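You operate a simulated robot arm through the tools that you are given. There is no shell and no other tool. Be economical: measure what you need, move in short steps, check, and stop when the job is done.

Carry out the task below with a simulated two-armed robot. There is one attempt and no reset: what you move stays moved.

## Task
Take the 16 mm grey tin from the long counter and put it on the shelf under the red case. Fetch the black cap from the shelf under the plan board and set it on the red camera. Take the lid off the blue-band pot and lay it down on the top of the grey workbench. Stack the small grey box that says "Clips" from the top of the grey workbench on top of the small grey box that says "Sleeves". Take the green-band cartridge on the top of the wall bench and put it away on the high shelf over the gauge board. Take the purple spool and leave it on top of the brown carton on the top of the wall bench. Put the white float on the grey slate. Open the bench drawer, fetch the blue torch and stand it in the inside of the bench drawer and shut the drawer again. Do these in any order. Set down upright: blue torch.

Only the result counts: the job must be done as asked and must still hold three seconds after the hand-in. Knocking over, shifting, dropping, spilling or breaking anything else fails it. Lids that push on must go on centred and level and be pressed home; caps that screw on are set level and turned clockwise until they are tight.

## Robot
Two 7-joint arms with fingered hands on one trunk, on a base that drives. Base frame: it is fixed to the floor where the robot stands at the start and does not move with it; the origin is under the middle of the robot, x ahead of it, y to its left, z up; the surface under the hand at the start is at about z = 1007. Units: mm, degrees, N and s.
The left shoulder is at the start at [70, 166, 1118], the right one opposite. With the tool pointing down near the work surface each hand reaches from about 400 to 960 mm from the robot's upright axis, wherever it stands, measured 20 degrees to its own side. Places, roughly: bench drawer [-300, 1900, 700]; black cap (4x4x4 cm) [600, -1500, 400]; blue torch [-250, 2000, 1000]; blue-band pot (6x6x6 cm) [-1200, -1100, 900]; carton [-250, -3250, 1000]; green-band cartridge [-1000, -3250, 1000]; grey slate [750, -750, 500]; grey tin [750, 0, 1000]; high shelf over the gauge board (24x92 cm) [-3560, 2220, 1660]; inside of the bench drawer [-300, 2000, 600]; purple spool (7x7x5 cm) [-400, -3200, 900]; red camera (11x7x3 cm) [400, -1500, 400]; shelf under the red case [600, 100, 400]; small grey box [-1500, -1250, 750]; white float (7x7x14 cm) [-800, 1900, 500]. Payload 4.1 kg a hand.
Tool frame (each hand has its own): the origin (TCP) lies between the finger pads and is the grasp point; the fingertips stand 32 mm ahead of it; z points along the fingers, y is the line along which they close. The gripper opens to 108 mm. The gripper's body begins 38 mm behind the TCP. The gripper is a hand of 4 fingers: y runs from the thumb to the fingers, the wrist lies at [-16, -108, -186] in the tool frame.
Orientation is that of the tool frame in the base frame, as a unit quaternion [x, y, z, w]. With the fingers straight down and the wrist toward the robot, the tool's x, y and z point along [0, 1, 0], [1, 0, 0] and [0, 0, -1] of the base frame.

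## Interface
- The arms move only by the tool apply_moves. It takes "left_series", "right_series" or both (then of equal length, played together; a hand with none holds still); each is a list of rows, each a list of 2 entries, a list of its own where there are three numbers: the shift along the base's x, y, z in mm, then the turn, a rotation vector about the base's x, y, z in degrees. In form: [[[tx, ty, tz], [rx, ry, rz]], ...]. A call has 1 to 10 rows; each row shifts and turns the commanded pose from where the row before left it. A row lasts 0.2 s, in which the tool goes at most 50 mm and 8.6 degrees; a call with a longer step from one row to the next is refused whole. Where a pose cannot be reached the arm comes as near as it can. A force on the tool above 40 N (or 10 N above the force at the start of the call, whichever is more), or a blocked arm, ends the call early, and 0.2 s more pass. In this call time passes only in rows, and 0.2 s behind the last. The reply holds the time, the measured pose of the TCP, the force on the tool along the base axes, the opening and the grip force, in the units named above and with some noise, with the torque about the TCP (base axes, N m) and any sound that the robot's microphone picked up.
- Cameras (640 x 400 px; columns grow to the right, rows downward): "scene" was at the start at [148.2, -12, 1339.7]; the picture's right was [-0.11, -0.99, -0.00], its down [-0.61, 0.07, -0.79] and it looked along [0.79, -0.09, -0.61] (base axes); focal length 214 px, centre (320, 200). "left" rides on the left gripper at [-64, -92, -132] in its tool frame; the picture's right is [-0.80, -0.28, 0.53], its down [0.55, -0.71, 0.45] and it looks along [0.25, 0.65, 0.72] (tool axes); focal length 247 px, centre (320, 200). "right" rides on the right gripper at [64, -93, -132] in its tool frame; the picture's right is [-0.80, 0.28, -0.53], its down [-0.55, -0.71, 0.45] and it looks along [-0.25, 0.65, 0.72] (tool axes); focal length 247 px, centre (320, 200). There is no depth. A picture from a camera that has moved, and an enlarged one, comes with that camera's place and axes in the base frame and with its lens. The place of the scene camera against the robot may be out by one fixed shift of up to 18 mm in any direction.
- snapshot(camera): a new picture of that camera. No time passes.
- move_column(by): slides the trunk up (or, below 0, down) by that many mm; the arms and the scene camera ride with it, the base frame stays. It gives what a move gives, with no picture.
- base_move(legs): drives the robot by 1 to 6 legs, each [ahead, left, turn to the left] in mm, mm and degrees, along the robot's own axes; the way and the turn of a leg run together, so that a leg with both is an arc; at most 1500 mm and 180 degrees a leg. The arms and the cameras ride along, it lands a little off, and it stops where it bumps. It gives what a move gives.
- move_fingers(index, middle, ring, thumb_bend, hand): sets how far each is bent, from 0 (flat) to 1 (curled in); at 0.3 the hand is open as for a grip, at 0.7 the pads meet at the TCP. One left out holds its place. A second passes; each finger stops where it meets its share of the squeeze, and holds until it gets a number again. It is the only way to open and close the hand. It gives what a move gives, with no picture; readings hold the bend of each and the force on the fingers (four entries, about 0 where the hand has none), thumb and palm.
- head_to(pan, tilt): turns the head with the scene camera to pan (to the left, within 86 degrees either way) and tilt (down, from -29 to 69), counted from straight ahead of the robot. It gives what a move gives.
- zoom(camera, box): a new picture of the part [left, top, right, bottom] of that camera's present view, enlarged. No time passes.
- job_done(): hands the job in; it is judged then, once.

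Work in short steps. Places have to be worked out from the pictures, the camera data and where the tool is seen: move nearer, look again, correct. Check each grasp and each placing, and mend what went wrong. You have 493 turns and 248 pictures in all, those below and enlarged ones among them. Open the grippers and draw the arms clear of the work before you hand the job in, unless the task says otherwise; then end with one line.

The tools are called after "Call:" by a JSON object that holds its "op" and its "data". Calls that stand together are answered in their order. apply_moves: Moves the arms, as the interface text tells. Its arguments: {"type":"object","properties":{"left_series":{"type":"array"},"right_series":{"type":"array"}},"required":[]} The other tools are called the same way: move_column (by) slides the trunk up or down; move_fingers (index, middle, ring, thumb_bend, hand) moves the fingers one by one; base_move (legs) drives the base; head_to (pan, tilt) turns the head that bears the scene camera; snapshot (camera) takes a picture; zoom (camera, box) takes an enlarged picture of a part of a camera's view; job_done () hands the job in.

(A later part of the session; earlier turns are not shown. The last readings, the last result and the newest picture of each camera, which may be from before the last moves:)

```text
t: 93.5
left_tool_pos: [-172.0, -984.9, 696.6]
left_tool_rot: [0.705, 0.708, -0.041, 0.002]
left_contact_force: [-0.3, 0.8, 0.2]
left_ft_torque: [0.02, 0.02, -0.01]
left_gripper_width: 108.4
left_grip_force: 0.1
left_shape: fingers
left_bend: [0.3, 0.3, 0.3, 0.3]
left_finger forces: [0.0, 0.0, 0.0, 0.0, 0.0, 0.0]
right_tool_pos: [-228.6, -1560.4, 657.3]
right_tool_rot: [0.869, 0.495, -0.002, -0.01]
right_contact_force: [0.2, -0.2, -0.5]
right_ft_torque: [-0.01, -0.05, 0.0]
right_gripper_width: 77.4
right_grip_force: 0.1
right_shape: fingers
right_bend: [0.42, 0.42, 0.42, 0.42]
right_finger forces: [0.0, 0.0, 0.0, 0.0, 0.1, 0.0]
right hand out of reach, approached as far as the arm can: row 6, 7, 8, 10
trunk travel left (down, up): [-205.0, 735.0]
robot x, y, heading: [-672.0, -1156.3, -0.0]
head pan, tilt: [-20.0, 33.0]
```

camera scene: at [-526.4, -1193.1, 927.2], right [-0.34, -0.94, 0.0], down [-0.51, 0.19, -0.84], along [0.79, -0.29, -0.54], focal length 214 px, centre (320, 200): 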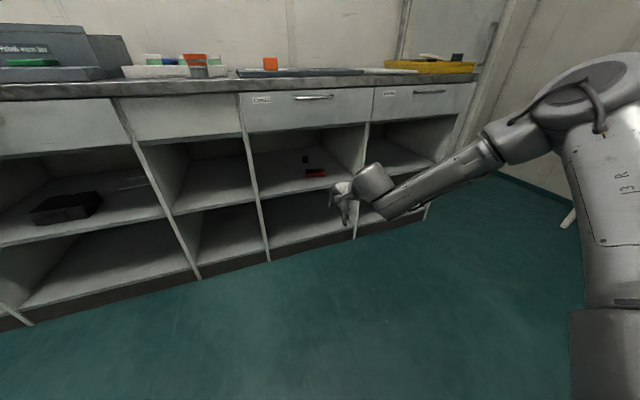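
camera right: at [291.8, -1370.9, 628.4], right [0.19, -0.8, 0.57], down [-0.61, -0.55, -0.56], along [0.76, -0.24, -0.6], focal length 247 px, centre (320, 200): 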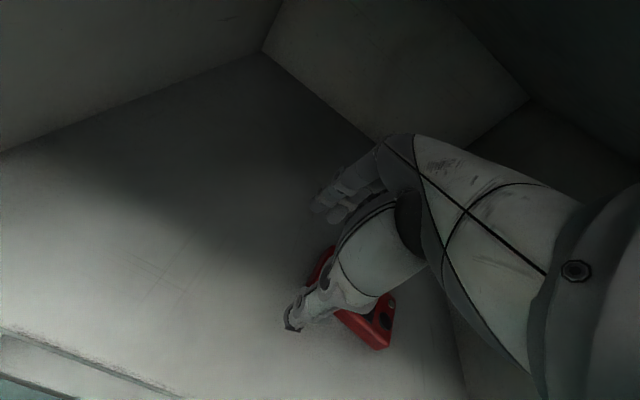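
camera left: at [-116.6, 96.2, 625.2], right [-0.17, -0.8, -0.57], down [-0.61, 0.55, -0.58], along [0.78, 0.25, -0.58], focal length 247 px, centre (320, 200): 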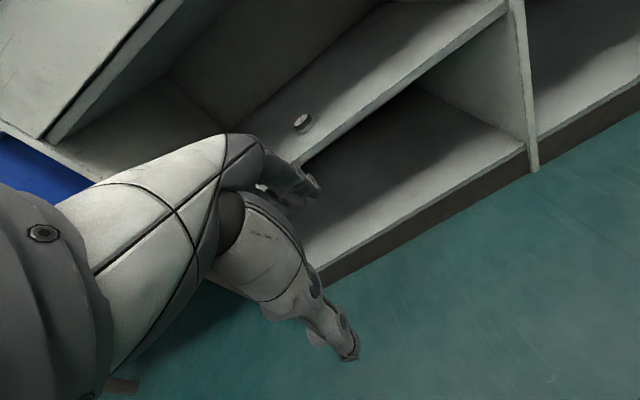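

Drive right to about y=-1675 and lower the trunk 50; then extend the left hand as before.

Call:
{"op": "base_move", "data": {"legs": [[80, 0, 0], [0, -520, 0]]}}

Call:
{"op": "move_column", "data": {"by": -50}}

Call:
{"op": "apply_moves", "data": {"left_series": [[[30, 0, -20], [0, 0, 0]], [[30, 0, -20], [0, 0, 0]], [[30, 0, -20], [0, -2, 0]], [[30, 0, -20], [0, -2, 0]], [[30, 0, -20], [0, -2, 0]], [[30, 0, -20], [0, -2, 0]], [[20, 0, -20], [0, -2, 0]]]}}

Call:
{"op": "snapshot", "data": {"camera": "scene"}}

Call:
{"op": "snapshot", "data": {"camera": "left"}}

```text
t: 97.1
left_tool_pos: [-96.0, -1487.4, 696.1]
left_tool_rot: [0.706, 0.707, -0.04, 0.002]
left_contact_force: [0.2, 0.1, 0.1]
left_ft_torque: [0.0, 0.01, 0.02]
left_gripper_width: 108.5
left_grip_force: 0.1
left_shape: fingers
left_bend: [0.3, 0.3, 0.3, 0.3]
left_finger forces: [0.0, 0.0, 0.0, 0.1, 0.0, 0.1]
right_tool_pos: [-151.0, -2061.6, 658.1]
right_tool_rot: [0.868, 0.496, 0.0, -0.009]
right_contact_force: [-0.5, 0.6, 1.6]
right_ft_torque: [0.01, -0.02, -0.02]
right_gripper_width: 77.4
right_grip_force: 0.0
right_shape: fingers
right_bend: [0.42, 0.42, 0.42, 0.42]
right_finger forces: [0.0, 0.0, 0.0, 0.0, 0.0, 0.0]
trunk travel left (down, up): [-205.0, 735.0]
robot x, y, heading: [-595.5, -1658.8, -0.1]
head pan, tilt: [-20.0, 33.0]
```

```text
t: 98.0
left_tool_pos: [-96.0, -1487.1, 646.8]
left_tool_rot: [0.706, 0.707, -0.04, 0.002]
left_contact_force: [0.4, 0.1, 0.9]
left_ft_torque: [-0.03, -0.01, 0.02]
left_gripper_width: 108.4
left_grip_force: 0.0
left_shape: fingers
left_bend: [0.3, 0.3, 0.3, 0.3]
left_finger forces: [0.0, 0.0, 0.1, 0.0, 0.0, 0.1]
right_tool_pos: [-151.3, -2062.9, 607.1]
right_tool_rot: [0.868, 0.496, 0.0, -0.009]
right_contact_force: [0.1, 0.5, 0.2]
right_ft_torque: [0.02, -0.01, -0.01]
right_gripper_width: 77.7
right_grip_force: 0.0
right_shape: fingers
right_bend: [0.42, 0.42, 0.42, 0.42]
right_finger forces: [0.1, 0.1, 0.0, 0.0, 0.0, 0.0]
trunk travel left (down, up): [-155.0, 785.0]
robot x, y, heading: [-598.7, -1663.0, -0.1]
head pan, tilt: [-20.0, 33.0]
```

```text
t: 99.6
left_tool_pos: [53.9, -1446.3, 528.3]
left_tool_rot: [0.707, 0.704, 0.02, 0.065]
left_contact_force: [0.1, 0.0, 0.0]
left_ft_torque: [0.03, -0.01, 0.02]
left_gripper_width: 108.7
left_grip_force: 0.0
left_shape: fingers
left_bend: [0.3, 0.3, 0.3, 0.3]
left_finger forces: [0.0, 0.0, 0.0, 0.0, 0.2, 0.0]
left hand out of reach, approached as far as the arm can: row 4, 5, 6, 7
right_tool_pos: [-150.9, -2061.7, 607.9]
right_tool_rot: [0.868, 0.496, 0.0, -0.009]
right_contact_force: [0.8, 0.0, 0.9]
right_ft_torque: [-0.02, -0.05, 0.02]
right_gripper_width: 77.6
right_grip_force: 0.0
right_shape: fingers
right_bend: [0.42, 0.42, 0.42, 0.42]
right_finger forces: [0.1, 0.0, 0.0, 0.1, 0.0, 0.0]
trunk travel left (down, up): [-155.0, 785.0]
robot x, y, heading: [-591.1, -1659.5, -0.1]
head pan, tilt: [-20.0, 33.0]
```

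```text
206 pictures are left
camera scene: at [-449.8, -1695.1, 877.1], right [-0.35, -0.94, 0.0], down [-0.51, 0.19, -0.84], along [0.79, -0.29, -0.54], focal length 214 px, centre (320, 200)
```

scene: 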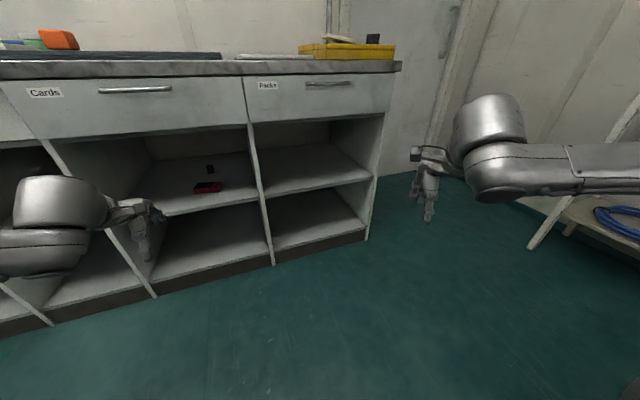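

```text
205 pictures are left
camera left: at [-56.4, -1501.8, 651.6], right [-0.22, -0.83, -0.51], down [-0.64, 0.52, -0.56], along [0.73, 0.2, -0.65], focal length 247 px, centre (320, 200)
```

left: 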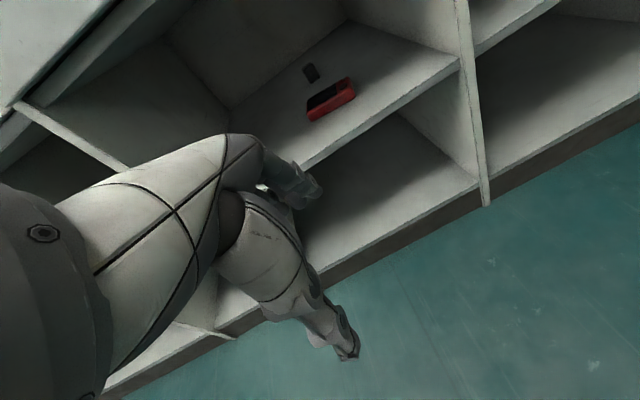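

The arm's posture branch matters; the yaw −90 / lower / yaw back sequence earlier gave a good posture. I repeat that in free space.

Call:
{"op": "apply_moves", "data": {"left_series": [[[0, -10, 25], [0, 1, -8.5]], [[0, -10, 25], [0, 1, -8.5]], [[0, -10, 25], [0, 1, -8.5]], [[0, -10, 25], [0, 1, -8.5]], [[5, 0, 20], [0, 0, -8.5]], [[5, 0, 20], [0, 0, -8.5]], [[5, 0, 20], [0, 0, -8.5]], [[5, 0, 10], [0, 0, -8.5]], [[5, 0, 0], [0, 0, -8.5]], [[5, 0, 0], [0, 0, -8.5]]]}}

Call:
{"op": "apply_moves", "data": {"left_series": [[[10, 0, -40], [0, 0, 0]], [[10, 0, -40], [0, 0, 0]], [[10, 0, -40], [0, 0, 0]], [[10, 0, -40], [0, 0, 0]], [[10, 0, -40], [0, 0, 0]], [[0, 0, -40], [0, 0, 0]], [[0, 0, -40], [0, 0, 0]], [[0, 0, -40], [0, 0, 0]]]}}

Call:
{"op": "snapshot", "data": {"camera": "scene"}}

```text
t: 101.8
left_tool_pos: [-3.1, -1442.6, 692.7]
left_tool_rot: [0.998, 0.042, -0.039, 0.03]
left_contact_force: [0.1, -0.9, 0.0]
left_ft_torque: [-0.03, 0.0, 0.02]
left_gripper_width: 108.5
left_grip_force: 0.0
left_shape: fingers
left_bend: [0.3, 0.3, 0.3, 0.3]
left_finger forces: [0.1, 0.0, 0.0, 0.0, 0.0, 0.0]
left hand out of reach, approached as far as the arm can: row 5, 6, 7, 8, 9, 10
right_tool_pos: [-151.5, -2062.6, 606.9]
right_tool_rot: [0.868, 0.496, 0.0, -0.009]
right_contact_force: [0.4, 0.5, -0.7]
right_ft_torque: [0.03, -0.01, 0.02]
right_gripper_width: 77.1
right_grip_force: 0.0
right_shape: fingers
right_bend: [0.42, 0.42, 0.42, 0.42]
right_finger forces: [0.1, 0.0, 0.0, 0.0, 0.1, 0.1]
trunk travel left (down, up): [-155.0, 785.0]
robot x, y, heading: [-594.7, -1661.2, -0.1]
head pan, tilt: [-20.0, 33.0]
```

```text
t: 103.6
left_tool_pos: [-72.2, -1405.7, 441.4]
left_tool_rot: [0.998, 0.044, -0.038, 0.026]
left_contact_force: [-0.3, 0.3, 0.7]
left_ft_torque: [-0.02, 0.0, -0.01]
left_gripper_width: 108.3
left_grip_force: 0.0
left_shape: fingers
left_bend: [0.3, 0.3, 0.3, 0.3]
left_finger forces: [0.0, 0.1, 0.0, 0.1, 0.1, 0.0]
left hand out of reach, approached as far as the arm can: row 1, 2, 3, 4, 5, 6, 7, 8
right_tool_pos: [-150.7, -2061.6, 608.1]
right_tool_rot: [0.868, 0.496, -0.001, -0.009]
right_contact_force: [-0.9, 0.7, -0.7]
right_ft_torque: [-0.02, 0.02, 0.02]
right_gripper_width: 77.6
right_grip_force: 0.0
right_shape: fingers
right_bend: [0.42, 0.42, 0.42, 0.42]
right_finger forces: [0.0, 0.0, 0.1, 0.0, 0.0, 0.0]
trunk travel left (down, up): [-155.0, 785.0]
robot x, y, heading: [-594.9, -1663.6, -0.1]
head pan, tilt: [-20.0, 33.0]
```

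```text
204 pictures are left
camera scene: at [-449.8, -1695.1, 877.2], right [-0.35, -0.94, 0.0], down [-0.51, 0.19, -0.84], along [0.79, -0.29, -0.54], focal length 214 px, centre (320, 200)
```

scene: 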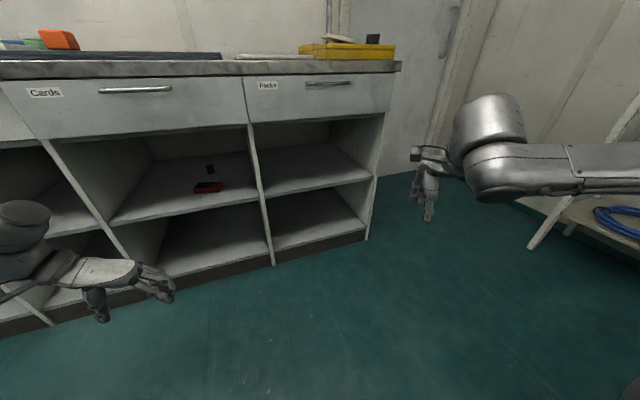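

Look at the left arm itself to understand its posture.

Call:
{"op": "head_to", "data": {"pan": 50, "tilt": 40}}

Call:
{"op": "snapshot", "data": {"camera": "scene"}}

```text
t: 105.0
left_tool_pos: [-71.3, -1405.6, 444.0]
left_tool_rot: [0.998, 0.044, -0.037, 0.026]
left_contact_force: [-0.1, -0.6, -0.8]
left_ft_torque: [0.01, 0.0, 0.01]
left_gripper_width: 108.6
left_grip_force: 0.0
left_shape: fingers
left_bend: [0.3, 0.3, 0.3, 0.3]
left_finger forces: [0.0, 0.0, 0.0, 0.0, 0.0, 0.0]
right_tool_pos: [-152.0, -2062.4, 608.1]
right_tool_rot: [0.868, 0.497, 0.0, -0.008]
right_contact_force: [0.7, -0.5, -0.4]
right_ft_torque: [0.02, 0.02, -0.01]
right_gripper_width: 77.1
right_grip_force: 0.1
right_shape: fingers
right_bend: [0.42, 0.42, 0.42, 0.42]
right_finger forces: [0.0, 0.0, 0.1, 0.0, 0.0, 0.0]
trunk travel left (down, up): [-155.0, 785.0]
robot x, y, heading: [-597.9, -1660.7, -0.4]
head pan, tilt: [50.0, 40.0]
```

```text
203 pictures are left
camera scene: at [-478.5, -1599.5, 866.5], right [0.76, -0.65, 0.0], down [-0.42, -0.49, -0.77], along [0.49, 0.58, -0.64], focal length 214 px, centre (320, 200)
```

scene: 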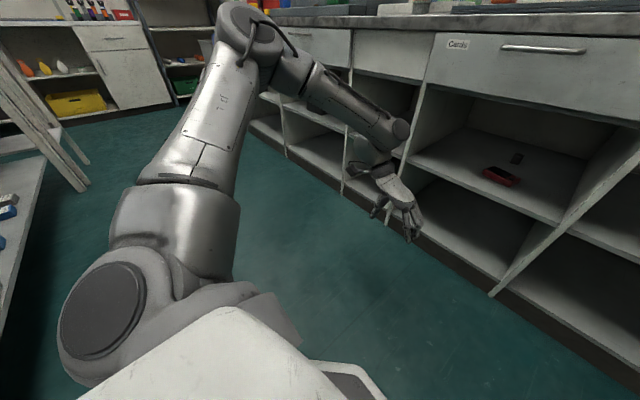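

Elbow is out and up. I move the left hand toward its initial relative pose (rel 657,63,+69) to recover the good posture.

Call:
{"op": "apply_moves", "data": {"left_series": [[[13, -10, 35], [0, 0, 8.5]], [[13, -15, 35], [0, 0, 8.5]], [[13, -20, 35], [0, 0, 8.5]], [[13, -20, 35], [0, 0, 8.5]], [[13, -20, 35], [0, 0, 8.5]], [[13, -20, 35], [0, 0, 8.5]], [[13, -20, 30], [0, 0, 8.5]], [[13, -20, 20], [0, 0, 8.5]], [[13, -20, 10], [0, -2, 8.5]], [[13, -20, 5], [0, -2, 8.5]]]}}

Call:
{"op": "snapshot", "data": {"camera": "scene"}}

```text
refused: row 9 steps farther than a row can; nothing moved
```

```text
202 pictures are left
camera scene: at [-478.5, -1599.5, 866.5], right [0.76, -0.65, 0.0], down [-0.42, -0.49, -0.77], along [0.49, 0.58, -0.64], focal length 214 px, centre (320, 200)
```

scene: 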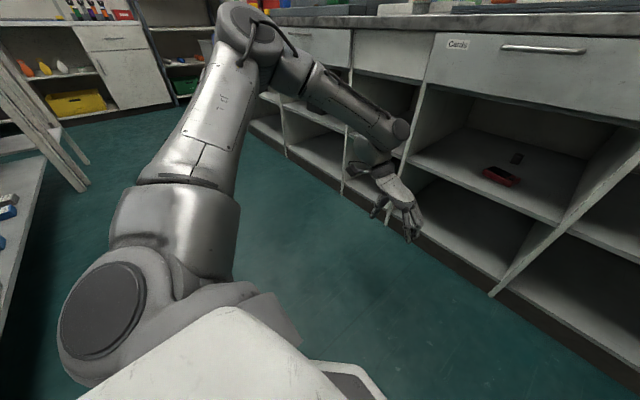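

Row too large; reissue without the extra tilt.

Call:
{"op": "apply_moves", "data": {"left_series": [[[13, -10, 35], [0, 0, 8.5]], [[13, -15, 35], [0, 0, 8.5]], [[13, -20, 35], [0, 0, 8.5]], [[13, -20, 35], [0, 0, 8.5]], [[13, -20, 35], [0, 0, 8.5]], [[13, -20, 35], [0, 0, 8.5]], [[13, -20, 30], [0, 0, 8.5]], [[13, -20, 20], [0, 0, 8.5]], [[13, -20, 10], [0, 0, 8.5]], [[13, -20, 5], [0, 0, 8.5]]]}}

Call:
{"op": "snapshot", "data": {"camera": "scene"}}

```text
t: 107.2
left_tool_pos: [-29.0, -1518.7, 731.7]
left_tool_rot: [0.722, 0.69, -0.012, 0.047]
left_contact_force: [0.8, -0.4, 0.1]
left_ft_torque: [-0.04, 0.02, 0.03]
left_gripper_width: 108.8
left_grip_force: 0.1
left_shape: fingers
left_bend: [0.3, 0.3, 0.3, 0.3]
left_finger forces: [0.1, 0.0, 0.0, 0.0, 0.0, 0.1]
left hand out of reach, approached as far as the arm can: row 8, 9, 10
right_tool_pos: [-150.0, -2061.4, 606.5]
right_tool_rot: [0.868, 0.496, -0.001, -0.009]
right_contact_force: [0.2, 0.8, -0.1]
right_ft_torque: [-0.02, 0.03, 0.0]
right_gripper_width: 77.3
right_grip_force: 0.0
right_shape: fingers
right_bend: [0.42, 0.42, 0.42, 0.42]
right_finger forces: [0.0, 0.0, 0.0, 0.0, 0.0, 0.0]
trunk travel left (down, up): [-155.0, 785.0]
robot x, y, heading: [-594.2, -1662.2, -0.4]
head pan, tilt: [50.0, 40.0]
```

```text
201 pictures are left
camera scene: at [-477.9, -1599.4, 866.3], right [0.76, -0.65, 0.0], down [-0.42, -0.49, -0.77], along [0.49, 0.58, -0.64], focal length 214 px, centre (320, 200)
```

scene: 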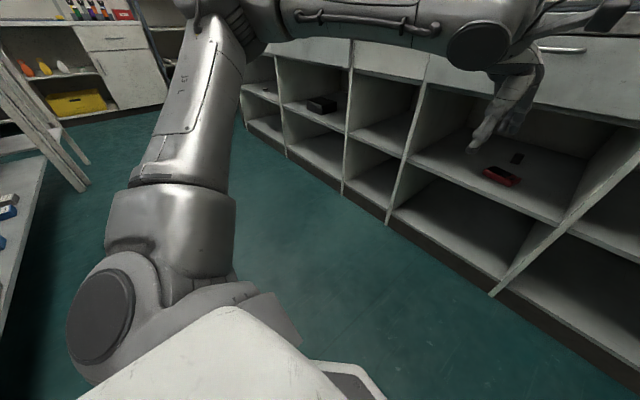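

The elbow stays up. I try tilting the hand forward strongly (so wrist and elbow drop) while lowering it.

Call:
{"op": "apply_moves", "data": {"left_series": [[[10, 0, -10], [0, -8, 0]], [[10, 0, -10], [0, -8, 0]], [[10, 0, -10], [0, -8, 0]], [[10, 0, -10], [0, -8, 0]], [[10, 0, -10], [0, -8, 0]], [[10, 0, -10], [0, -8, 0]], [[10, 0, -20], [0, -8, 0]], [[10, 0, -20], [0, 0, 0]], [[0, 0, -20], [0, 0, 0]], [[0, 0, -20], [0, 0, 0]]]}}

Call:
{"op": "snapshot", "data": {"camera": "scene"}}

```text
t: 109.4
left_tool_pos: [26.0, -1464.2, 624.0]
left_tool_rot: [0.629, 0.6, 0.322, 0.375]
left_contact_force: [0.2, 0.3, 0.2]
left_ft_torque: [-0.01, 0.02, -0.02]
left_gripper_width: 108.5
left_grip_force: 0.1
left_shape: fingers
left_bend: [0.3, 0.3, 0.3, 0.3]
left_finger forces: [0.0, 0.1, 0.0, 0.0, 0.1, 0.1]
left hand out of reach, approached as far as the arm can: row 6, 7, 8, 9, 10
right_tool_pos: [-151.8, -2062.3, 608.3]
right_tool_rot: [0.868, 0.497, 0.0, -0.009]
right_contact_force: [0.0, -0.7, 0.1]
right_ft_torque: [-0.02, 0.05, 0.0]
right_gripper_width: 77.3
right_grip_force: 0.0
right_shape: fingers
right_bend: [0.42, 0.42, 0.42, 0.42]
right_finger forces: [0.1, 0.0, 0.1, 0.1, 0.0, 0.0]
trunk travel left (down, up): [-155.0, 785.0]
robot x, y, heading: [-594.7, -1661.6, -0.1]
head pan, tilt: [50.0, 40.0]
```

```text
200 pictures are left
camera scene: at [-478.6, -1599.4, 866.5], right [0.76, -0.65, 0.0], down [-0.41, -0.49, -0.77], along [0.49, 0.59, -0.64], focal length 214 px, centre (320, 200)
```

scene: 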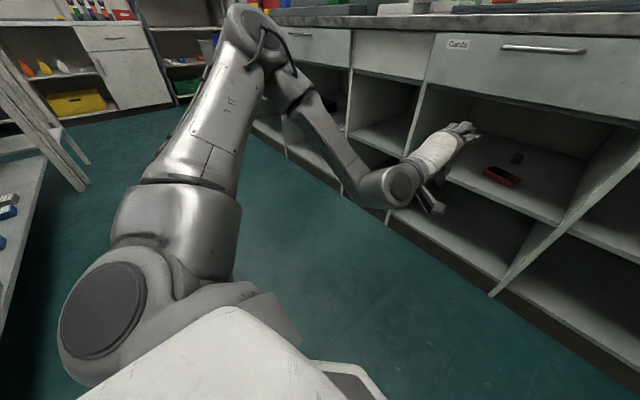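

I'll reset the posture by extending the arm nearly straight, outward to its own side. Back the base a little first.

Call:
{"op": "base_move", "data": {"legs": [[-90, 0, 0]]}}

Call:
{"op": "apply_moves", "data": {"left_series": [[[10, 20, 10], [0, 8, 0]], [[10, 20, 10], [0, 8, 0]], [[10, 20, 10], [0, 8, 0]], [[20, 20, 0], [0, 8, 0]], [[20, 20, 0], [0, 8, 0]], [[30, 20, 0], [0, 8, 0]], [[30, 0, 0], [0, 8, 0]], [[30, 0, 0], [0, 0, 0]], [[30, 0, 0], [0, 0, 0]], [[30, 0, 0], [0, 0, 0]]]}}

Call:
{"op": "snapshot", "data": {"camera": "scene"}}

```text
t: 110.5
left_tool_pos: [-62.8, -1463.0, 623.8]
left_tool_rot: [0.628, 0.601, 0.322, 0.374]
left_contact_force: [-0.3, 0.5, 0.2]
left_ft_torque: [0.0, 0.04, 0.01]
left_gripper_width: 108.4
left_grip_force: 0.0
left_shape: fingers
left_bend: [0.3, 0.3, 0.3, 0.3]
left_finger forces: [0.0, 0.0, 0.1, 0.0, 0.0, 0.0]
right_tool_pos: [-239.7, -2062.2, 607.9]
right_tool_rot: [0.868, 0.496, 0.0, -0.009]
right_contact_force: [-0.1, -0.6, -0.6]
right_ft_torque: [-0.01, -0.02, -0.01]
right_gripper_width: 77.1
right_grip_force: 0.0
right_shape: fingers
right_bend: [0.42, 0.42, 0.42, 0.42]
right_finger forces: [0.1, 0.0, 0.0, 0.0, 0.0, 0.0]
trunk travel left (down, up): [-155.0, 785.0]
robot x, y, heading: [-682.4, -1663.6, -0.2]
head pan, tilt: [50.0, 40.0]
```

```text
t: 112.7
left_tool_pos: [62.0, -1322.1, 655.9]
left_tool_rot: [0.707, 0.706, -0.01, 0.049]
left_contact_force: [-1.4, -0.1, -0.5]
left_ft_torque: [-0.01, 0.0, 0.0]
left_gripper_width: 108.5
left_grip_force: 0.1
left_shape: fingers
left_bend: [0.3, 0.3, 0.3, 0.3]
left_finger forces: [0.0, 0.1, 0.0, 0.0, 0.0, 0.0]
left hand out of reach, approached as far as the arm can: row 7, 8, 9, 10
right_tool_pos: [-241.3, -2062.4, 608.2]
right_tool_rot: [0.868, 0.496, -0.001, -0.009]
right_contact_force: [0.5, -0.8, 0.1]
right_ft_torque: [0.05, -0.02, -0.04]
right_gripper_width: 77.2
right_grip_force: 0.1
right_shape: fingers
right_bend: [0.42, 0.42, 0.42, 0.42]
right_finger forces: [0.0, 0.0, 0.0, 0.0, 0.0, 0.0]
trunk travel left (down, up): [-155.0, 785.0]
robot x, y, heading: [-682.8, -1659.3, -0.1]
head pan, tilt: [50.0, 40.0]
```

```text
199 pictures are left
camera scene: at [-568.9, -1598.9, 866.5], right [0.76, -0.65, 0.0], down [-0.41, -0.49, -0.77], along [0.49, 0.59, -0.64], focal length 214 px, centre (320, 200)
```

scene: 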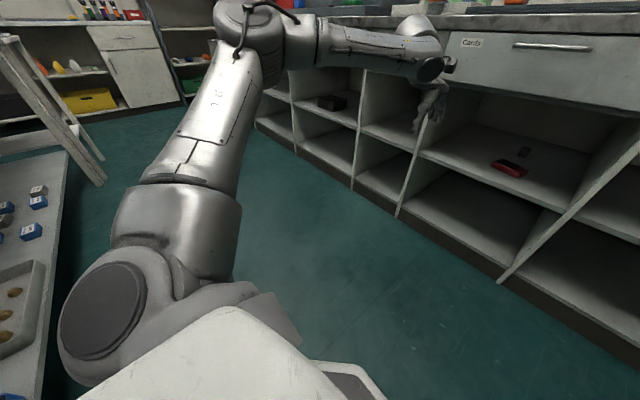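

Upper arm still hasn't moved. Try moving the hand well up and outward, to see whether the shoulder shifts.

Call:
{"op": "apply_moves", "data": {"left_series": [[[0, 0, 45], [0, 0, 0]], [[0, 0, 45], [0, 0, 0]], [[0, 0, 45], [0, 0, 0]], [[0, 0, 45], [0, 0, 0]], [[0, 0, 45], [0, 0, 0]], [[0, 0, 45], [0, 0, 0]], [[0, 0, 45], [0, 0, 0]], [[0, 0, 45], [0, 0, 0]]]}}

Call:
{"op": "snapshot", "data": {"camera": "scene"}}

```text
t: 114.5
left_tool_pos: [-5.3, -1260.7, 885.9]
left_tool_rot: [0.706, 0.706, -0.011, 0.048]
left_contact_force: [0.4, 0.3, -0.5]
left_ft_torque: [0.01, 0.0, 0.0]
left_gripper_width: 108.6
left_grip_force: 0.1
left_shape: fingers
left_bend: [0.3, 0.3, 0.3, 0.3]
left_finger forces: [0.1, 0.0, 0.0, 0.0, 0.0, 0.0]
left hand out of reach, approached as far as the arm can: row 2, 3, 4, 5, 6, 7, 8
right_tool_pos: [-241.5, -2062.0, 609.1]
right_tool_rot: [0.868, 0.496, 0.0, -0.007]
right_contact_force: [0.0, -0.3, -0.5]
right_ft_torque: [0.01, -0.02, -0.01]
right_gripper_width: 77.2
right_grip_force: 0.2
right_shape: fingers
right_bend: [0.42, 0.42, 0.42, 0.42]
right_finger forces: [0.0, 0.1, 0.0, 0.0, 0.0, 0.0]
trunk travel left (down, up): [-155.0, 785.0]
robot x, y, heading: [-686.9, -1661.9, -0.4]
head pan, tilt: [50.0, 40.0]
```

```text
198 pictures are left
camera scene: at [-569.7, -1598.7, 866.5], right [0.76, -0.65, 0.0], down [-0.41, -0.49, -0.77], along [0.49, 0.58, -0.64], focal length 214 px, centre (320, 200)
```

scene: 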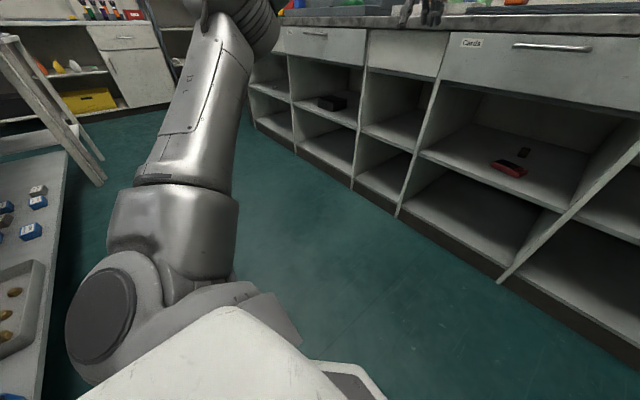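

Now command the hand low and closer to force the upper arm down.

Call:
{"op": "apply_moves", "data": {"left_series": [[[-25, 5, -42], [0, 0, 0]], [[-25, 5, -42], [0, 0, 0]], [[-25, 5, -42], [0, 0, 0]], [[-25, 5, -42], [0, 0, 0]], [[-25, 5, -42], [0, 0, 0]], [[-25, 5, -42], [0, 0, 0]], [[-25, 5, -42], [0, 0, 0]], [[-15, 5, -45], [0, 0, 0]], [[-15, 5, -45], [0, 0, 0]], [[-15, 5, -45], [0, 0, 0]]]}}

Call:
{"op": "apply_moves", "data": {"left_series": [[[0, 0, -45], [0, 0, 0]], [[0, 0, -45], [0, 0, 0]], [[0, 0, -45], [0, 0, 0]], [[0, 0, -45], [0, 0, 0]]]}}

Call:
{"op": "snapshot", "data": {"camera": "scene"}}

```text
t: 116.7
left_tool_pos: [-224.8, -1214.6, 458.3]
left_tool_rot: [0.706, 0.706, -0.009, 0.048]
left_contact_force: [0.7, -0.1, 0.0]
left_ft_torque: [0.04, 0.01, 0.0]
left_gripper_width: 108.5
left_grip_force: 0.1
left_shape: fingers
left_bend: [0.3, 0.3, 0.3, 0.3]
left_finger forces: [0.0, 0.0, 0.0, 0.0, 0.0, 0.0]
right_tool_pos: [-241.4, -2062.2, 607.8]
right_tool_rot: [0.868, 0.496, -0.001, -0.009]
right_contact_force: [0.7, -0.7, -0.3]
right_ft_torque: [0.01, 0.04, -0.01]
right_gripper_width: 77.4
right_grip_force: 0.0
right_shape: fingers
right_bend: [0.42, 0.42, 0.42, 0.42]
right_finger forces: [0.0, 0.0, 0.0, 0.0, 0.0, 0.1]
trunk travel left (down, up): [-155.0, 785.0]
robot x, y, heading: [-687.8, -1661.0, -0.1]
head pan, tilt: [50.0, 40.0]
```

```text
t: 117.7
left_tool_pos: [-224.2, -1215.0, 274.1]
left_tool_rot: [0.706, 0.706, -0.011, 0.048]
left_contact_force: [0.9, -0.2, 0.0]
left_ft_torque: [-0.02, 0.03, 0.02]
left_gripper_width: 108.3
left_grip_force: 0.1
left_shape: fingers
left_bend: [0.3, 0.3, 0.3, 0.3]
left_finger forces: [0.0, 0.0, 0.1, 0.0, 0.0, 0.0]
right_tool_pos: [-241.2, -2061.7, 607.8]
right_tool_rot: [0.868, 0.496, 0.0, -0.009]
right_contact_force: [-0.3, 0.9, 1.3]
right_ft_torque: [-0.01, 0.0, -0.01]
right_gripper_width: 77.3
right_grip_force: 0.1
right_shape: fingers
right_bend: [0.42, 0.42, 0.42, 0.42]
right_finger forces: [0.0, 0.0, 0.0, 0.1, 0.1, 0.0]
trunk travel left (down, up): [-155.0, 785.0]
robot x, y, heading: [-685.1, -1662.6, -0.3]
head pan, tilt: [50.0, 40.0]
```

```text
197 pictures are left
camera scene: at [-569.0, -1599.0, 866.6], right [0.76, -0.65, 0.0], down [-0.41, -0.49, -0.77], along [0.49, 0.59, -0.64], focal length 214 px, centre (320, 200)
```

scene: 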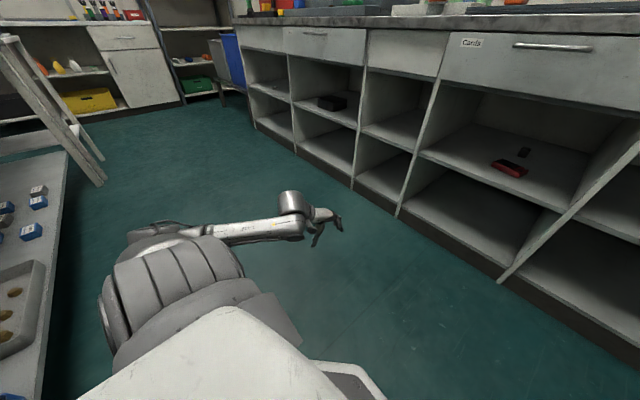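

That freed the arm (elbow now low). Raise the trunk 150 and extend the left hand forward while staying low.

Call:
{"op": "move_column", "data": {"by": 150}}

Call:
{"op": "apply_moves", "data": {"left_series": [[[30, -25, 8], [0, 0, 0]], [[30, -25, 8], [0, 0, 0]], [[30, -25, 8], [0, 0, 0]], [[30, -25, 8], [0, -2, 0]], [[30, -25, 8], [0, -4, 0]], [[30, -25, 8], [0, -4, 0]], [[30, -25, 0], [0, 0, 0]]]}}

Call:
{"op": "snapshot", "data": {"camera": "scene"}}

```text
t: 119.5
left_tool_pos: [-223.6, -1215.2, 425.2]
left_tool_rot: [0.707, 0.706, -0.01, 0.048]
left_contact_force: [0.7, -0.1, 0.1]
left_ft_torque: [-0.02, -0.03, 0.01]
left_gripper_width: 108.4
left_grip_force: 0.0
left_shape: fingers
left_bend: [0.3, 0.3, 0.3, 0.3]
left_finger forces: [0.1, 0.1, 0.0, 0.0, 0.1, 0.0]
right_tool_pos: [-241.8, -2061.6, 757.5]
right_tool_rot: [0.868, 0.496, 0.0, -0.009]
right_contact_force: [-0.4, -0.9, 0.5]
right_ft_torque: [0.05, 0.01, 0.01]
right_gripper_width: 77.2
right_grip_force: 0.0
right_shape: fingers
right_bend: [0.42, 0.42, 0.42, 0.42]
right_finger forces: [0.1, 0.0, 0.0, 0.0, 0.0, 0.1]
trunk travel left (down, up): [-305.0, 635.0]
robot x, y, heading: [-687.7, -1661.4, -0.0]
head pan, tilt: [50.0, 40.0]
```

```text
t: 121.1
left_tool_pos: [-12.0, -1389.2, 472.6]
left_tool_rot: [0.705, 0.699, 0.051, 0.11]
left_contact_force: [-1.0, 0.6, -0.4]
left_ft_torque: [-0.01, -0.02, 0.02]
left_gripper_width: 108.4
left_grip_force: 0.1
left_shape: fingers
left_bend: [0.3, 0.3, 0.3, 0.3]
left_finger forces: [0.1, 0.1, 0.0, 0.0, 0.0, 0.0]
right_tool_pos: [-240.2, -2061.6, 757.0]
right_tool_rot: [0.868, 0.496, 0.0, -0.008]
right_contact_force: [0.4, 0.2, -0.5]
right_ft_torque: [-0.02, 0.02, -0.01]
right_gripper_width: 77.2
right_grip_force: 0.2
right_shape: fingers
right_bend: [0.42, 0.42, 0.42, 0.42]
right_finger forces: [0.0, 0.0, 0.0, 0.0, 0.0, 0.1]
trunk travel left (down, up): [-305.0, 635.0]
robot x, y, heading: [-686.5, -1661.7, -0.5]
head pan, tilt: [50.0, 40.0]
```

```text
196 pictures are left
camera scene: at [-568.7, -1599.3, 1016.5], right [0.76, -0.64, 0.0], down [-0.41, -0.49, -0.77], along [0.49, 0.59, -0.64], focal length 214 px, centre (320, 200)
```

scene: 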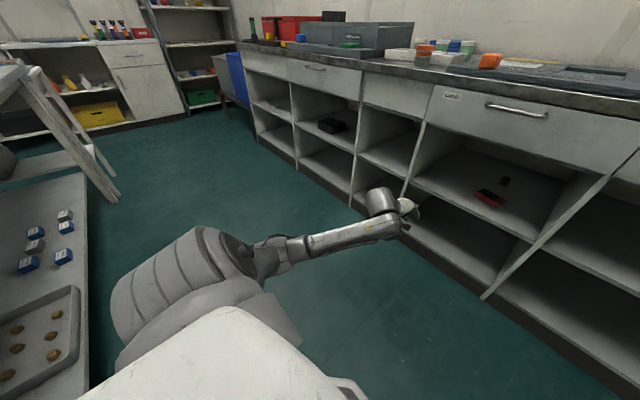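

Posture is good. Correct a small roll, pre-close the fingers slightly, and drive forward into the compartment left of the camera.

Call:
{"op": "apply_moves", "data": {"left_series": [[[0, 0, 3], [4.8, 0, 0]]]}}

Call:
{"op": "move_fingers", "data": {"hand": "left", "index": 0.4, "middle": 0.4, "ring": 0.4, "thumb_bend": 0.4}}

Call:
{"op": "base_move", "data": {"legs": [[455, 0, 0]]}}

Call:
{"op": "snapshot", "data": {"camera": "left"}}

```text
t: 121.5
left_tool_pos: [-12.9, -1388.3, 475.1]
left_tool_rot: [0.709, 0.696, 0.081, 0.08]
left_contact_force: [0.3, 0.1, -0.3]
left_ft_torque: [0.01, 0.01, 0.0]
left_gripper_width: 108.4
left_grip_force: 0.0
left_shape: fingers
left_bend: [0.3, 0.3, 0.3, 0.3]
left_finger forces: [0.0, 0.1, 0.0, 0.0, 0.0, 0.0]
right_tool_pos: [-240.9, -2061.7, 758.3]
right_tool_rot: [0.868, 0.496, 0.0, -0.009]
right_contact_force: [0.2, -0.3, 0.8]
right_ft_torque: [-0.03, 0.0, -0.02]
right_gripper_width: 77.3
right_grip_force: 0.2
right_shape: fingers
right_bend: [0.42, 0.42, 0.42, 0.42]
right_finger forces: [0.0, 0.1, 0.0, 0.0, 0.0, 0.0]
trunk travel left (down, up): [-305.0, 635.0]
robot x, y, heading: [-686.3, -1663.2, -0.2]
head pan, tilt: [50.0, 40.0]
```

```text
t: 122.5
left_tool_pos: [-14.3, -1389.9, 475.9]
left_tool_rot: [0.709, 0.697, 0.08, 0.079]
left_contact_force: [0.0, 0.3, 0.6]
left_ft_torque: [0.01, 0.03, -0.02]
left_gripper_width: 82.7
left_grip_force: 0.1
left_shape: fingers
left_bend: [0.4, 0.4, 0.4, 0.4]
left_finger forces: [0.1, 0.0, 0.1, 0.1, 0.0, 0.0]
right_tool_pos: [-241.4, -2060.4, 757.7]
right_tool_rot: [0.868, 0.496, -0.001, -0.009]
right_contact_force: [0.4, 0.1, -0.3]
right_ft_torque: [0.0, 0.03, -0.03]
right_gripper_width: 77.4
right_grip_force: 0.1
right_shape: fingers
right_bend: [0.42, 0.42, 0.42, 0.42]
right_finger forces: [0.0, 0.0, 0.1, 0.1, 0.1, 0.0]
trunk travel left (down, up): [-305.0, 635.0]
robot x, y, heading: [-687.3, -1661.2, -0.3]
head pan, tilt: [50.0, 40.0]
```

```text
t: 125.2
left_tool_pos: [435.6, -1396.1, 476.4]
left_tool_rot: [0.711, 0.694, 0.08, 0.08]
left_contact_force: [-0.8, 0.3, 0.2]
left_ft_torque: [0.0, 0.01, -0.01]
left_gripper_width: 83.1
left_grip_force: 0.0
left_shape: fingers
left_bend: [0.4, 0.4, 0.4, 0.4]
left_finger forces: [0.1, 0.0, 0.0, 0.0, 0.0, 0.1]
right_tool_pos: [203.8, -2067.4, 758.1]
right_tool_rot: [0.87, 0.494, 0.0, -0.009]
right_contact_force: [-0.1, -0.5, -0.1]
right_ft_torque: [0.02, 0.01, -0.01]
right_gripper_width: 77.3
right_grip_force: 0.1
right_shape: fingers
right_bend: [0.42, 0.42, 0.42, 0.42]
right_finger forces: [0.0, 0.0, 0.0, 0.0, 0.0, 0.1]
trunk travel left (down, up): [-305.0, 635.0]
robot x, y, heading: [-239.4, -1664.0, -0.6]
head pan, tilt: [50.0, 40.0]
```

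```text
195 pictures are left
camera left: at [314.3, -1457.9, 582.5], right [-0.17, -0.79, -0.58], down [-0.57, 0.56, -0.59], along [0.8, 0.23, -0.55], focal length 247 px, centre (320, 200)
```

left: 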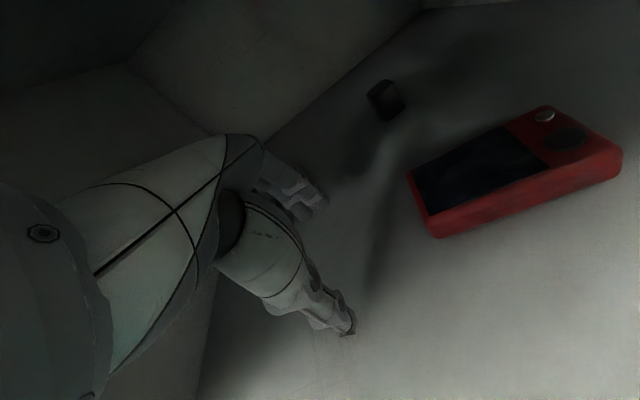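

Cap at (618,-1523). Extend forward along the left side to x≈617, lowering slightly and reducing tilt.

Call:
{"op": "apply_moves", "data": {"left_series": [[[40, 0, 0], [0, 1, 0]], [[40, 0, -3], [0, 1, 0]], [[40, 0, -3], [0, 1, 0]], [[40, 0, -3], [0, 1, 0]], [[22, 0, -1], [0, 0, 0]]]}}

Call:
{"op": "snapshot", "data": {"camera": "left"}}

```text
t: 126.4
left_tool_pos: [617.8, -1396.9, 463.6]
left_tool_rot: [0.713, 0.697, 0.055, 0.055]
left_contact_force: [0.8, -0.7, -0.7]
left_ft_torque: [0.02, 0.0, 0.03]
left_gripper_width: 82.6
left_grip_force: 0.1
left_shape: fingers
left_bend: [0.4, 0.4, 0.4, 0.4]
left_finger forces: [0.1, 0.0, 0.0, 0.0, 0.0, 0.0]
right_tool_pos: [204.2, -2068.1, 756.4]
right_tool_rot: [0.87, 0.494, 0.0, -0.008]
right_contact_force: [0.7, 0.7, 0.1]
right_ft_torque: [-0.01, -0.02, 0.01]
right_gripper_width: 77.3
right_grip_force: 0.1
right_shape: fingers
right_bend: [0.42, 0.42, 0.42, 0.42]
right_finger forces: [0.0, 0.0, 0.1, 0.0, 0.1, 0.0]
trunk travel left (down, up): [-305.0, 635.0]
robot x, y, heading: [-236.1, -1668.0, -0.4]
head pan, tilt: [50.0, 40.0]
```

```text
194 pictures are left
camera left: at [504.0, -1458.3, 578.6], right [-0.22, -0.79, -0.57], down [-0.61, 0.56, -0.55], along [0.76, 0.23, -0.61], focal length 247 px, centre (320, 200)
```

left: 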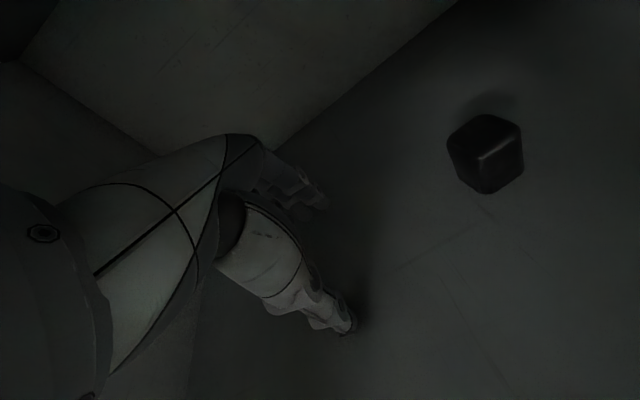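

Cap at (615,-1521). Slide sideways toward it.

Call:
{"op": "apply_moves", "data": {"left_series": [[[-1, -30, 0], [0, 0, 0]], [[-1, -30, 0], [0, 0, 0]], [[0, -25, 0], [0, 0, 0]], [[0, -20, 0], [0, 0, 0]], [[0, -17, 0], [0, 0, 0]]]}}

Call:
{"op": "snapshot", "data": {"camera": "left"}}

```text
t: 127.6
left_tool_pos: [618.2, -1517.8, 465.5]
left_tool_rot: [0.713, 0.696, 0.056, 0.056]
left_contact_force: [0.0, -0.1, 0.4]
left_ft_torque: [-0.02, 0.02, 0.01]
left_gripper_width: 82.9
left_grip_force: 0.1
left_shape: fingers
left_bend: [0.4, 0.4, 0.4, 0.4]
left_finger forces: [0.0, 0.0, 0.1, 0.0, 0.0, 0.0]
right_tool_pos: [204.0, -2067.7, 759.2]
right_tool_rot: [0.87, 0.493, 0.0, -0.009]
right_contact_force: [0.6, -0.3, -0.3]
right_ft_torque: [-0.02, 0.02, -0.03]
right_gripper_width: 77.4
right_grip_force: 0.1
right_shape: fingers
right_bend: [0.42, 0.42, 0.42, 0.42]
right_finger forces: [0.0, 0.0, 0.1, 0.0, 0.1, 0.0]
trunk travel left (down, up): [-305.0, 635.0]
robot x, y, heading: [-237.2, -1668.3, -0.4]
head pan, tilt: [50.0, 40.0]
```

```text
193 pictures are left
camera left: at [503.2, -1579.3, 580.3], right [-0.21, -0.79, -0.57], down [-0.61, 0.56, -0.55], along [0.76, 0.23, -0.61], focal length 247 px, centre (320, 200)
```

left: 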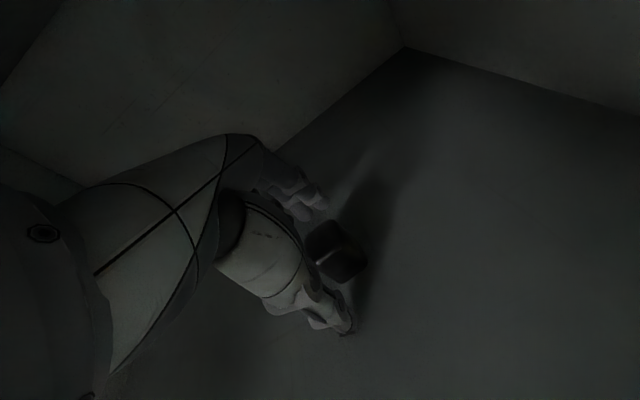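

The cap sits between thumb and fingers. Lower 4 mm and close.

Call:
{"op": "apply_moves", "data": {"left_series": [[[-1, -3, -4], [0, 0, 0]]]}}

Call:
{"op": "move_fingers", "data": {"hand": "left", "index": 0.7, "middle": 0.7, "ring": 0.7, "thumb_bend": 0.7}}

Call:
{"op": "snapshot", "data": {"camera": "left"}}

```text
t: 128.0
left_tool_pos: [616.6, -1520.8, 461.2]
left_tool_rot: [0.713, 0.696, 0.055, 0.055]
left_contact_force: [-0.2, -0.6, -0.3]
left_ft_torque: [0.01, 0.0, 0.01]
left_gripper_width: 82.8
left_grip_force: 0.0
left_shape: fingers
left_bend: [0.4, 0.4, 0.4, 0.4]
left_finger forces: [0.1, 0.0, 0.0, 0.1, 0.0, 0.0]
right_tool_pos: [204.6, -2068.3, 757.2]
right_tool_rot: [0.87, 0.493, 0.001, -0.009]
right_contact_force: [0.1, 0.1, -0.1]
right_ft_torque: [0.02, -0.02, 0.02]
right_gripper_width: 77.1
right_grip_force: 0.1
right_shape: fingers
right_bend: [0.42, 0.42, 0.42, 0.42]
right_finger forces: [0.0, 0.0, 0.0, 0.0, 0.0, 0.1]
trunk travel left (down, up): [-305.0, 635.0]
robot x, y, heading: [-238.6, -1660.1, -0.5]
head pan, tilt: [50.0, 40.0]
```

```text
t: 129.0
left_tool_pos: [616.3, -1520.3, 461.6]
left_tool_rot: [0.714, 0.696, 0.056, 0.056]
left_contact_force: [2.3, -0.4, 1.8]
left_ft_torque: [-0.01, 0.0, 0.0]
left_gripper_width: 30.1
left_grip_force: 11.5
left_shape: fingers
left_bend: [0.62, 0.64, 0.7, 0.59]
left_finger forces: [5.7, 6.4, 0.0, 0.0, 11.0, 0.0]
right_tool_pos: [204.7, -2067.2, 757.6]
right_tool_rot: [0.87, 0.494, 0.0, -0.009]
right_contact_force: [-0.7, 0.5, -0.4]
right_ft_torque: [-0.03, 0.03, 0.0]
right_gripper_width: 77.3
right_grip_force: 0.0
right_shape: fingers
right_bend: [0.42, 0.42, 0.42, 0.42]
right_finger forces: [0.1, 0.0, 0.1, 0.1, 0.1, 0.0]
trunk travel left (down, up): [-305.0, 635.0]
robot x, y, heading: [-238.9, -1663.7, -0.7]
head pan, tilt: [50.0, 40.0]
```

```text
192 pictures are left
camera left: at [501.6, -1582.1, 577.1], right [-0.21, -0.79, -0.57], down [-0.61, 0.56, -0.55], along [0.76, 0.23, -0.61], focal length 247 px, centre (320, 200)
```

left: 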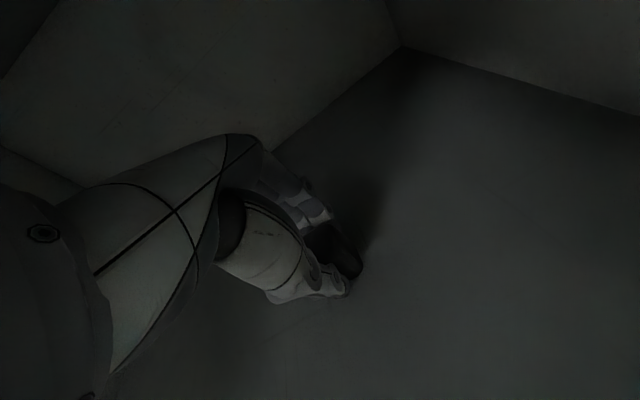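

Gripped. Lift 40 mm while tilting the hand forward 16° to keep the wrist below the ceiling.

Call:
{"op": "apply_moves", "data": {"left_series": [[[0, 0, 8], [0, -2, 0]], [[-5, 0, 10], [0, -4, 0]], [[-15, 0, 10], [0, -5, 0]], [[-20, 0, 10], [0, -5, 0]], [[-20, 0, 7], [0, 0, 0]]]}}

Call:
{"op": "snapshot", "data": {"camera": "left"}}

```text
t: 130.2
left_tool_pos: [553.8, -1521.2, 508.3]
left_tool_rot: [0.699, 0.682, 0.153, 0.152]
left_contact_force: [-0.3, 0.1, -0.4]
left_ft_torque: [0.0, -0.02, 0.03]
left_gripper_width: 30.3
left_grip_force: 11.5
left_shape: fingers
left_bend: [0.63, 0.64, 0.7, 0.59]
left_finger forces: [5.3, 5.8, 0.0, 0.0, 11.2, 0.0]
right_tool_pos: [204.1, -2067.7, 757.2]
right_tool_rot: [0.87, 0.493, 0.0, -0.008]
right_contact_force: [-0.5, -0.1, 0.0]
right_ft_torque: [0.03, 0.03, -0.01]
right_gripper_width: 77.3
right_grip_force: 0.0
right_shape: fingers
right_bend: [0.42, 0.42, 0.42, 0.42]
right_finger forces: [0.0, 0.1, 0.1, 0.1, 0.0, 0.0]
trunk travel left (down, up): [-305.0, 635.0]
robot x, y, heading: [-238.2, -1663.4, -0.7]
head pan, tilt: [50.0, 40.0]
```

```text
191 pictures are left
camera left: at [411.6, -1582.4, 588.6], right [-0.05, -0.79, -0.61], down [-0.44, 0.56, -0.7], along [0.9, 0.23, -0.37], focal length 247 px, centre (320, 200)
```

left: 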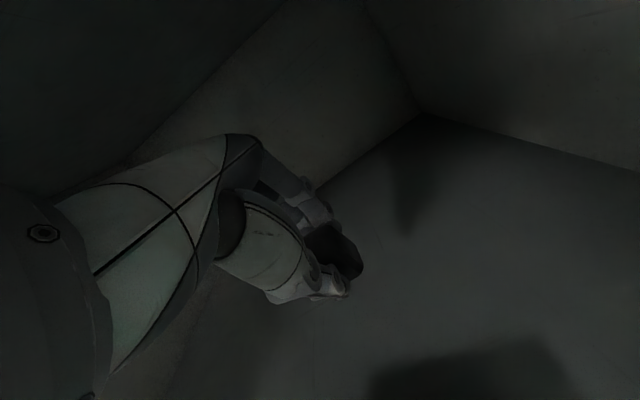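

Held clear. Move back over the camera, then level the hand.

Call:
{"op": "apply_moves", "data": {"left_series": [[[-25, 0, 6], [0, 0, 0]], [[-35, 0, 0], [0, 0, 0]], [[-35, 0, 0], [0, 0, 0]], [[-34, 0, 0], [0, 0, 0]], [[0, 0, 0], [0, 5.5, 0]], [[0, 0, 0], [0, 5.5, 0]], [[0, 0, 0], [0, 5, 0]]]}}

Call:
{"op": "snapshot", "data": {"camera": "left"}}

Call:
{"op": "head_to", "data": {"pan": 10, "tilt": 40}}

Call:
{"op": "snapshot", "data": {"camera": "scene"}}

```text
t: 131.8
left_tool_pos: [410.4, -1521.6, 497.8]
left_tool_rot: [0.713, 0.698, 0.048, 0.049]
left_contact_force: [-0.4, 0.5, 0.3]
left_ft_torque: [-0.02, 0.0, -0.03]
left_gripper_width: 30.3
left_grip_force: 10.9
left_shape: fingers
left_bend: [0.63, 0.64, 0.7, 0.59]
left_finger forces: [5.3, 5.8, 0.1, 0.0, 11.1, 0.0]
right_tool_pos: [196.2, -2067.0, 756.0]
right_tool_rot: [0.869, 0.494, 0.002, -0.006]
right_contact_force: [-0.1, 0.1, -0.1]
right_ft_torque: [0.0, 0.03, -0.01]
right_gripper_width: 77.1
right_grip_force: 0.1
right_shape: fingers
right_bend: [0.42, 0.42, 0.42, 0.42]
right_finger forces: [0.0, 0.0, 0.1, 0.0, 0.1, 0.1]
trunk travel left (down, up): [-305.0, 635.0]
robot x, y, heading: [-244.1, -1666.3, -0.5]
head pan, tilt: [50.0, 40.0]
```

```text
190 pictures are left
camera left: at [299.0, -1582.9, 615.0], right [-0.22, -0.79, -0.57], down [-0.62, 0.56, -0.54], along [0.75, 0.23, -0.62], focal length 247 px, centre (320, 200)
```

left: 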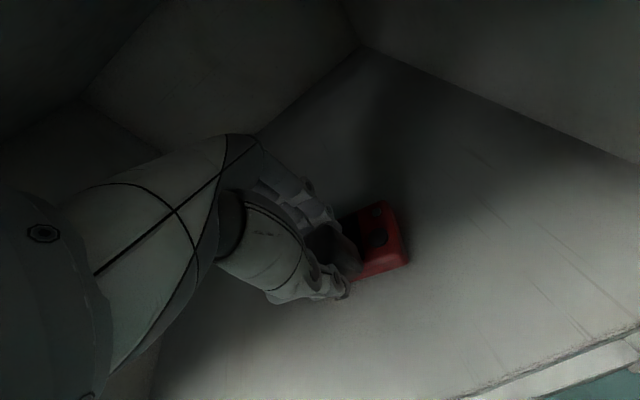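

```text
t: 132.8
left_tool_pos: [409.1, -1521.2, 496.1]
left_tool_rot: [0.713, 0.698, 0.046, 0.046]
left_contact_force: [0.2, 0.1, -0.2]
left_ft_torque: [0.0, -0.01, 0.01]
left_gripper_width: 30.0
left_grip_force: 10.8
left_shape: fingers
left_bend: [0.63, 0.64, 0.7, 0.59]
left_finger forces: [5.4, 5.8, 0.1, 0.0, 11.1, 0.0]
right_tool_pos: [197.0, -2068.0, 760.7]
right_tool_rot: [0.869, 0.495, 0.003, -0.007]
right_contact_force: [-0.6, -0.2, 0.4]
right_ft_torque: [0.0, 0.0, -0.02]
right_gripper_width: 77.4
right_grip_force: 0.1
right_shape: fingers
right_bend: [0.42, 0.42, 0.42, 0.42]
right_finger forces: [0.0, 0.0, 0.0, 0.1, 0.1, 0.1]
trunk travel left (down, up): [-305.0, 635.0]
robot x, y, heading: [-237.9, -1667.2, -0.4]
head pan, tilt: [10.0, 40.0]
```

```text
189 pictures are left
camera scene: at [-100.7, -1653.6, 1016.8], right [0.17, -0.99, 0.0], down [-0.63, -0.11, -0.77], along [0.76, 0.13, -0.64], focal length 214 px, centre (320, 200)
```

scene: 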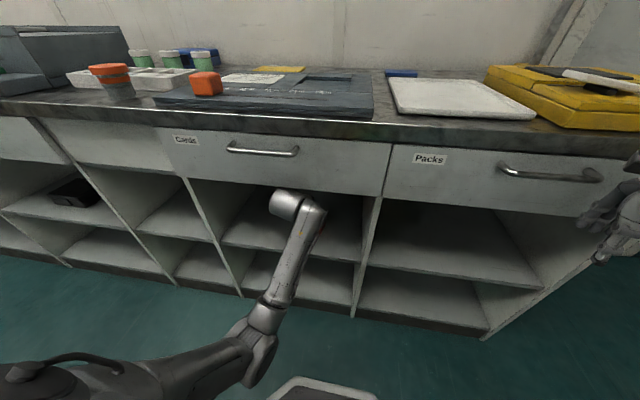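

Adjust x +13 and tilt −1.4°, then lower gently onto the camera.

Call:
{"op": "apply_moves", "data": {"left_series": [[[13, 0, 2], [0, -1.4, 0]], [[0, 0, -3], [0, 0, 0]]]}}

Call:
{"op": "apply_moves", "data": {"left_series": [[[0, 0, -2], [0, 0, 0]], [[0, 0, -2], [0, 0, 0]], [[0, 0, -2], [0, 0, 0]]]}}

Call:
{"op": "snapshot", "data": {"camera": "left"}}

```text
t: 133.7
left_tool_pos: [414.2, -1519.8, 497.9]
left_tool_rot: [0.711, 0.699, 0.055, 0.053]
left_contact_force: [-0.7, 0.7, -0.9]
left_ft_torque: [0.01, -0.02, 0.02]
left_gripper_width: 30.2
left_grip_force: 11.2
left_shape: fingers
left_bend: [0.63, 0.64, 0.7, 0.59]
left_finger forces: [5.3, 5.9, 0.0, 0.0, 11.0, 0.0]
right_tool_pos: [194.6, -2065.7, 765.1]
right_tool_rot: [0.869, 0.495, 0.005, -0.008]
right_contact_force: [-0.3, -0.4, -0.5]
right_ft_torque: [-0.01, 0.0, 0.04]
right_gripper_width: 77.5
right_grip_force: 0.0
right_shape: fingers
right_bend: [0.42, 0.42, 0.42, 0.42]
right_finger forces: [0.0, 0.1, 0.1, 0.1, 0.0, 0.0]
trunk travel left (down, up): [-305.0, 635.0]
robot x, y, heading: [-244.2, -1667.6, -0.3]
head pan, tilt: [10.0, 40.0]
stopped in row 2 (left hand): the arm was blocked; the commanded pose is now the measured one
```

```text
t: 134.4
left_tool_pos: [423.2, -1520.3, 483.4]
left_tool_rot: [0.712, 0.698, 0.052, 0.05]
left_contact_force: [0.1, 2.6, 13.1]
left_ft_torque: [0.12, 0.18, -0.01]
left_gripper_width: 29.8
left_grip_force: 12.6
left_shape: fingers
left_bend: [0.64, 0.65, 0.7, 0.6]
left_finger forces: [6.1, 6.7, 0.0, 0.0, 12.7, 0.0]
right_tool_pos: [202.8, -2066.7, 758.3]
right_tool_rot: [0.869, 0.494, 0.001, -0.008]
right_contact_force: [0.2, 1.1, 0.8]
right_ft_torque: [0.01, 0.0, -0.02]
right_gripper_width: 77.6
right_grip_force: 0.0
right_shape: fingers
right_bend: [0.42, 0.42, 0.42, 0.42]
right_finger forces: [0.0, 0.0, 0.0, 0.0, 0.0, 0.0]
trunk travel left (down, up): [-305.0, 635.0]
robot x, y, heading: [-238.3, -1661.6, -0.5]
head pan, tilt: [10.0, 40.0]
```

```text
188 pictures are left
camera left: at [310.5, -1582.6, 600.7], right [-0.22, -0.79, -0.57], down [-0.62, 0.56, -0.54], along [0.75, 0.24, -0.62], focal length 247 px, centre (320, 200)
```

left: 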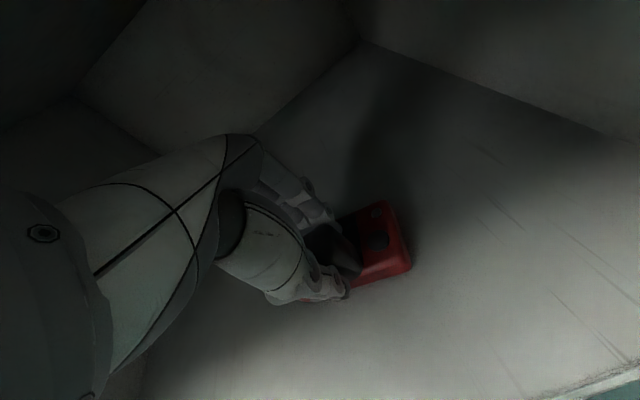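

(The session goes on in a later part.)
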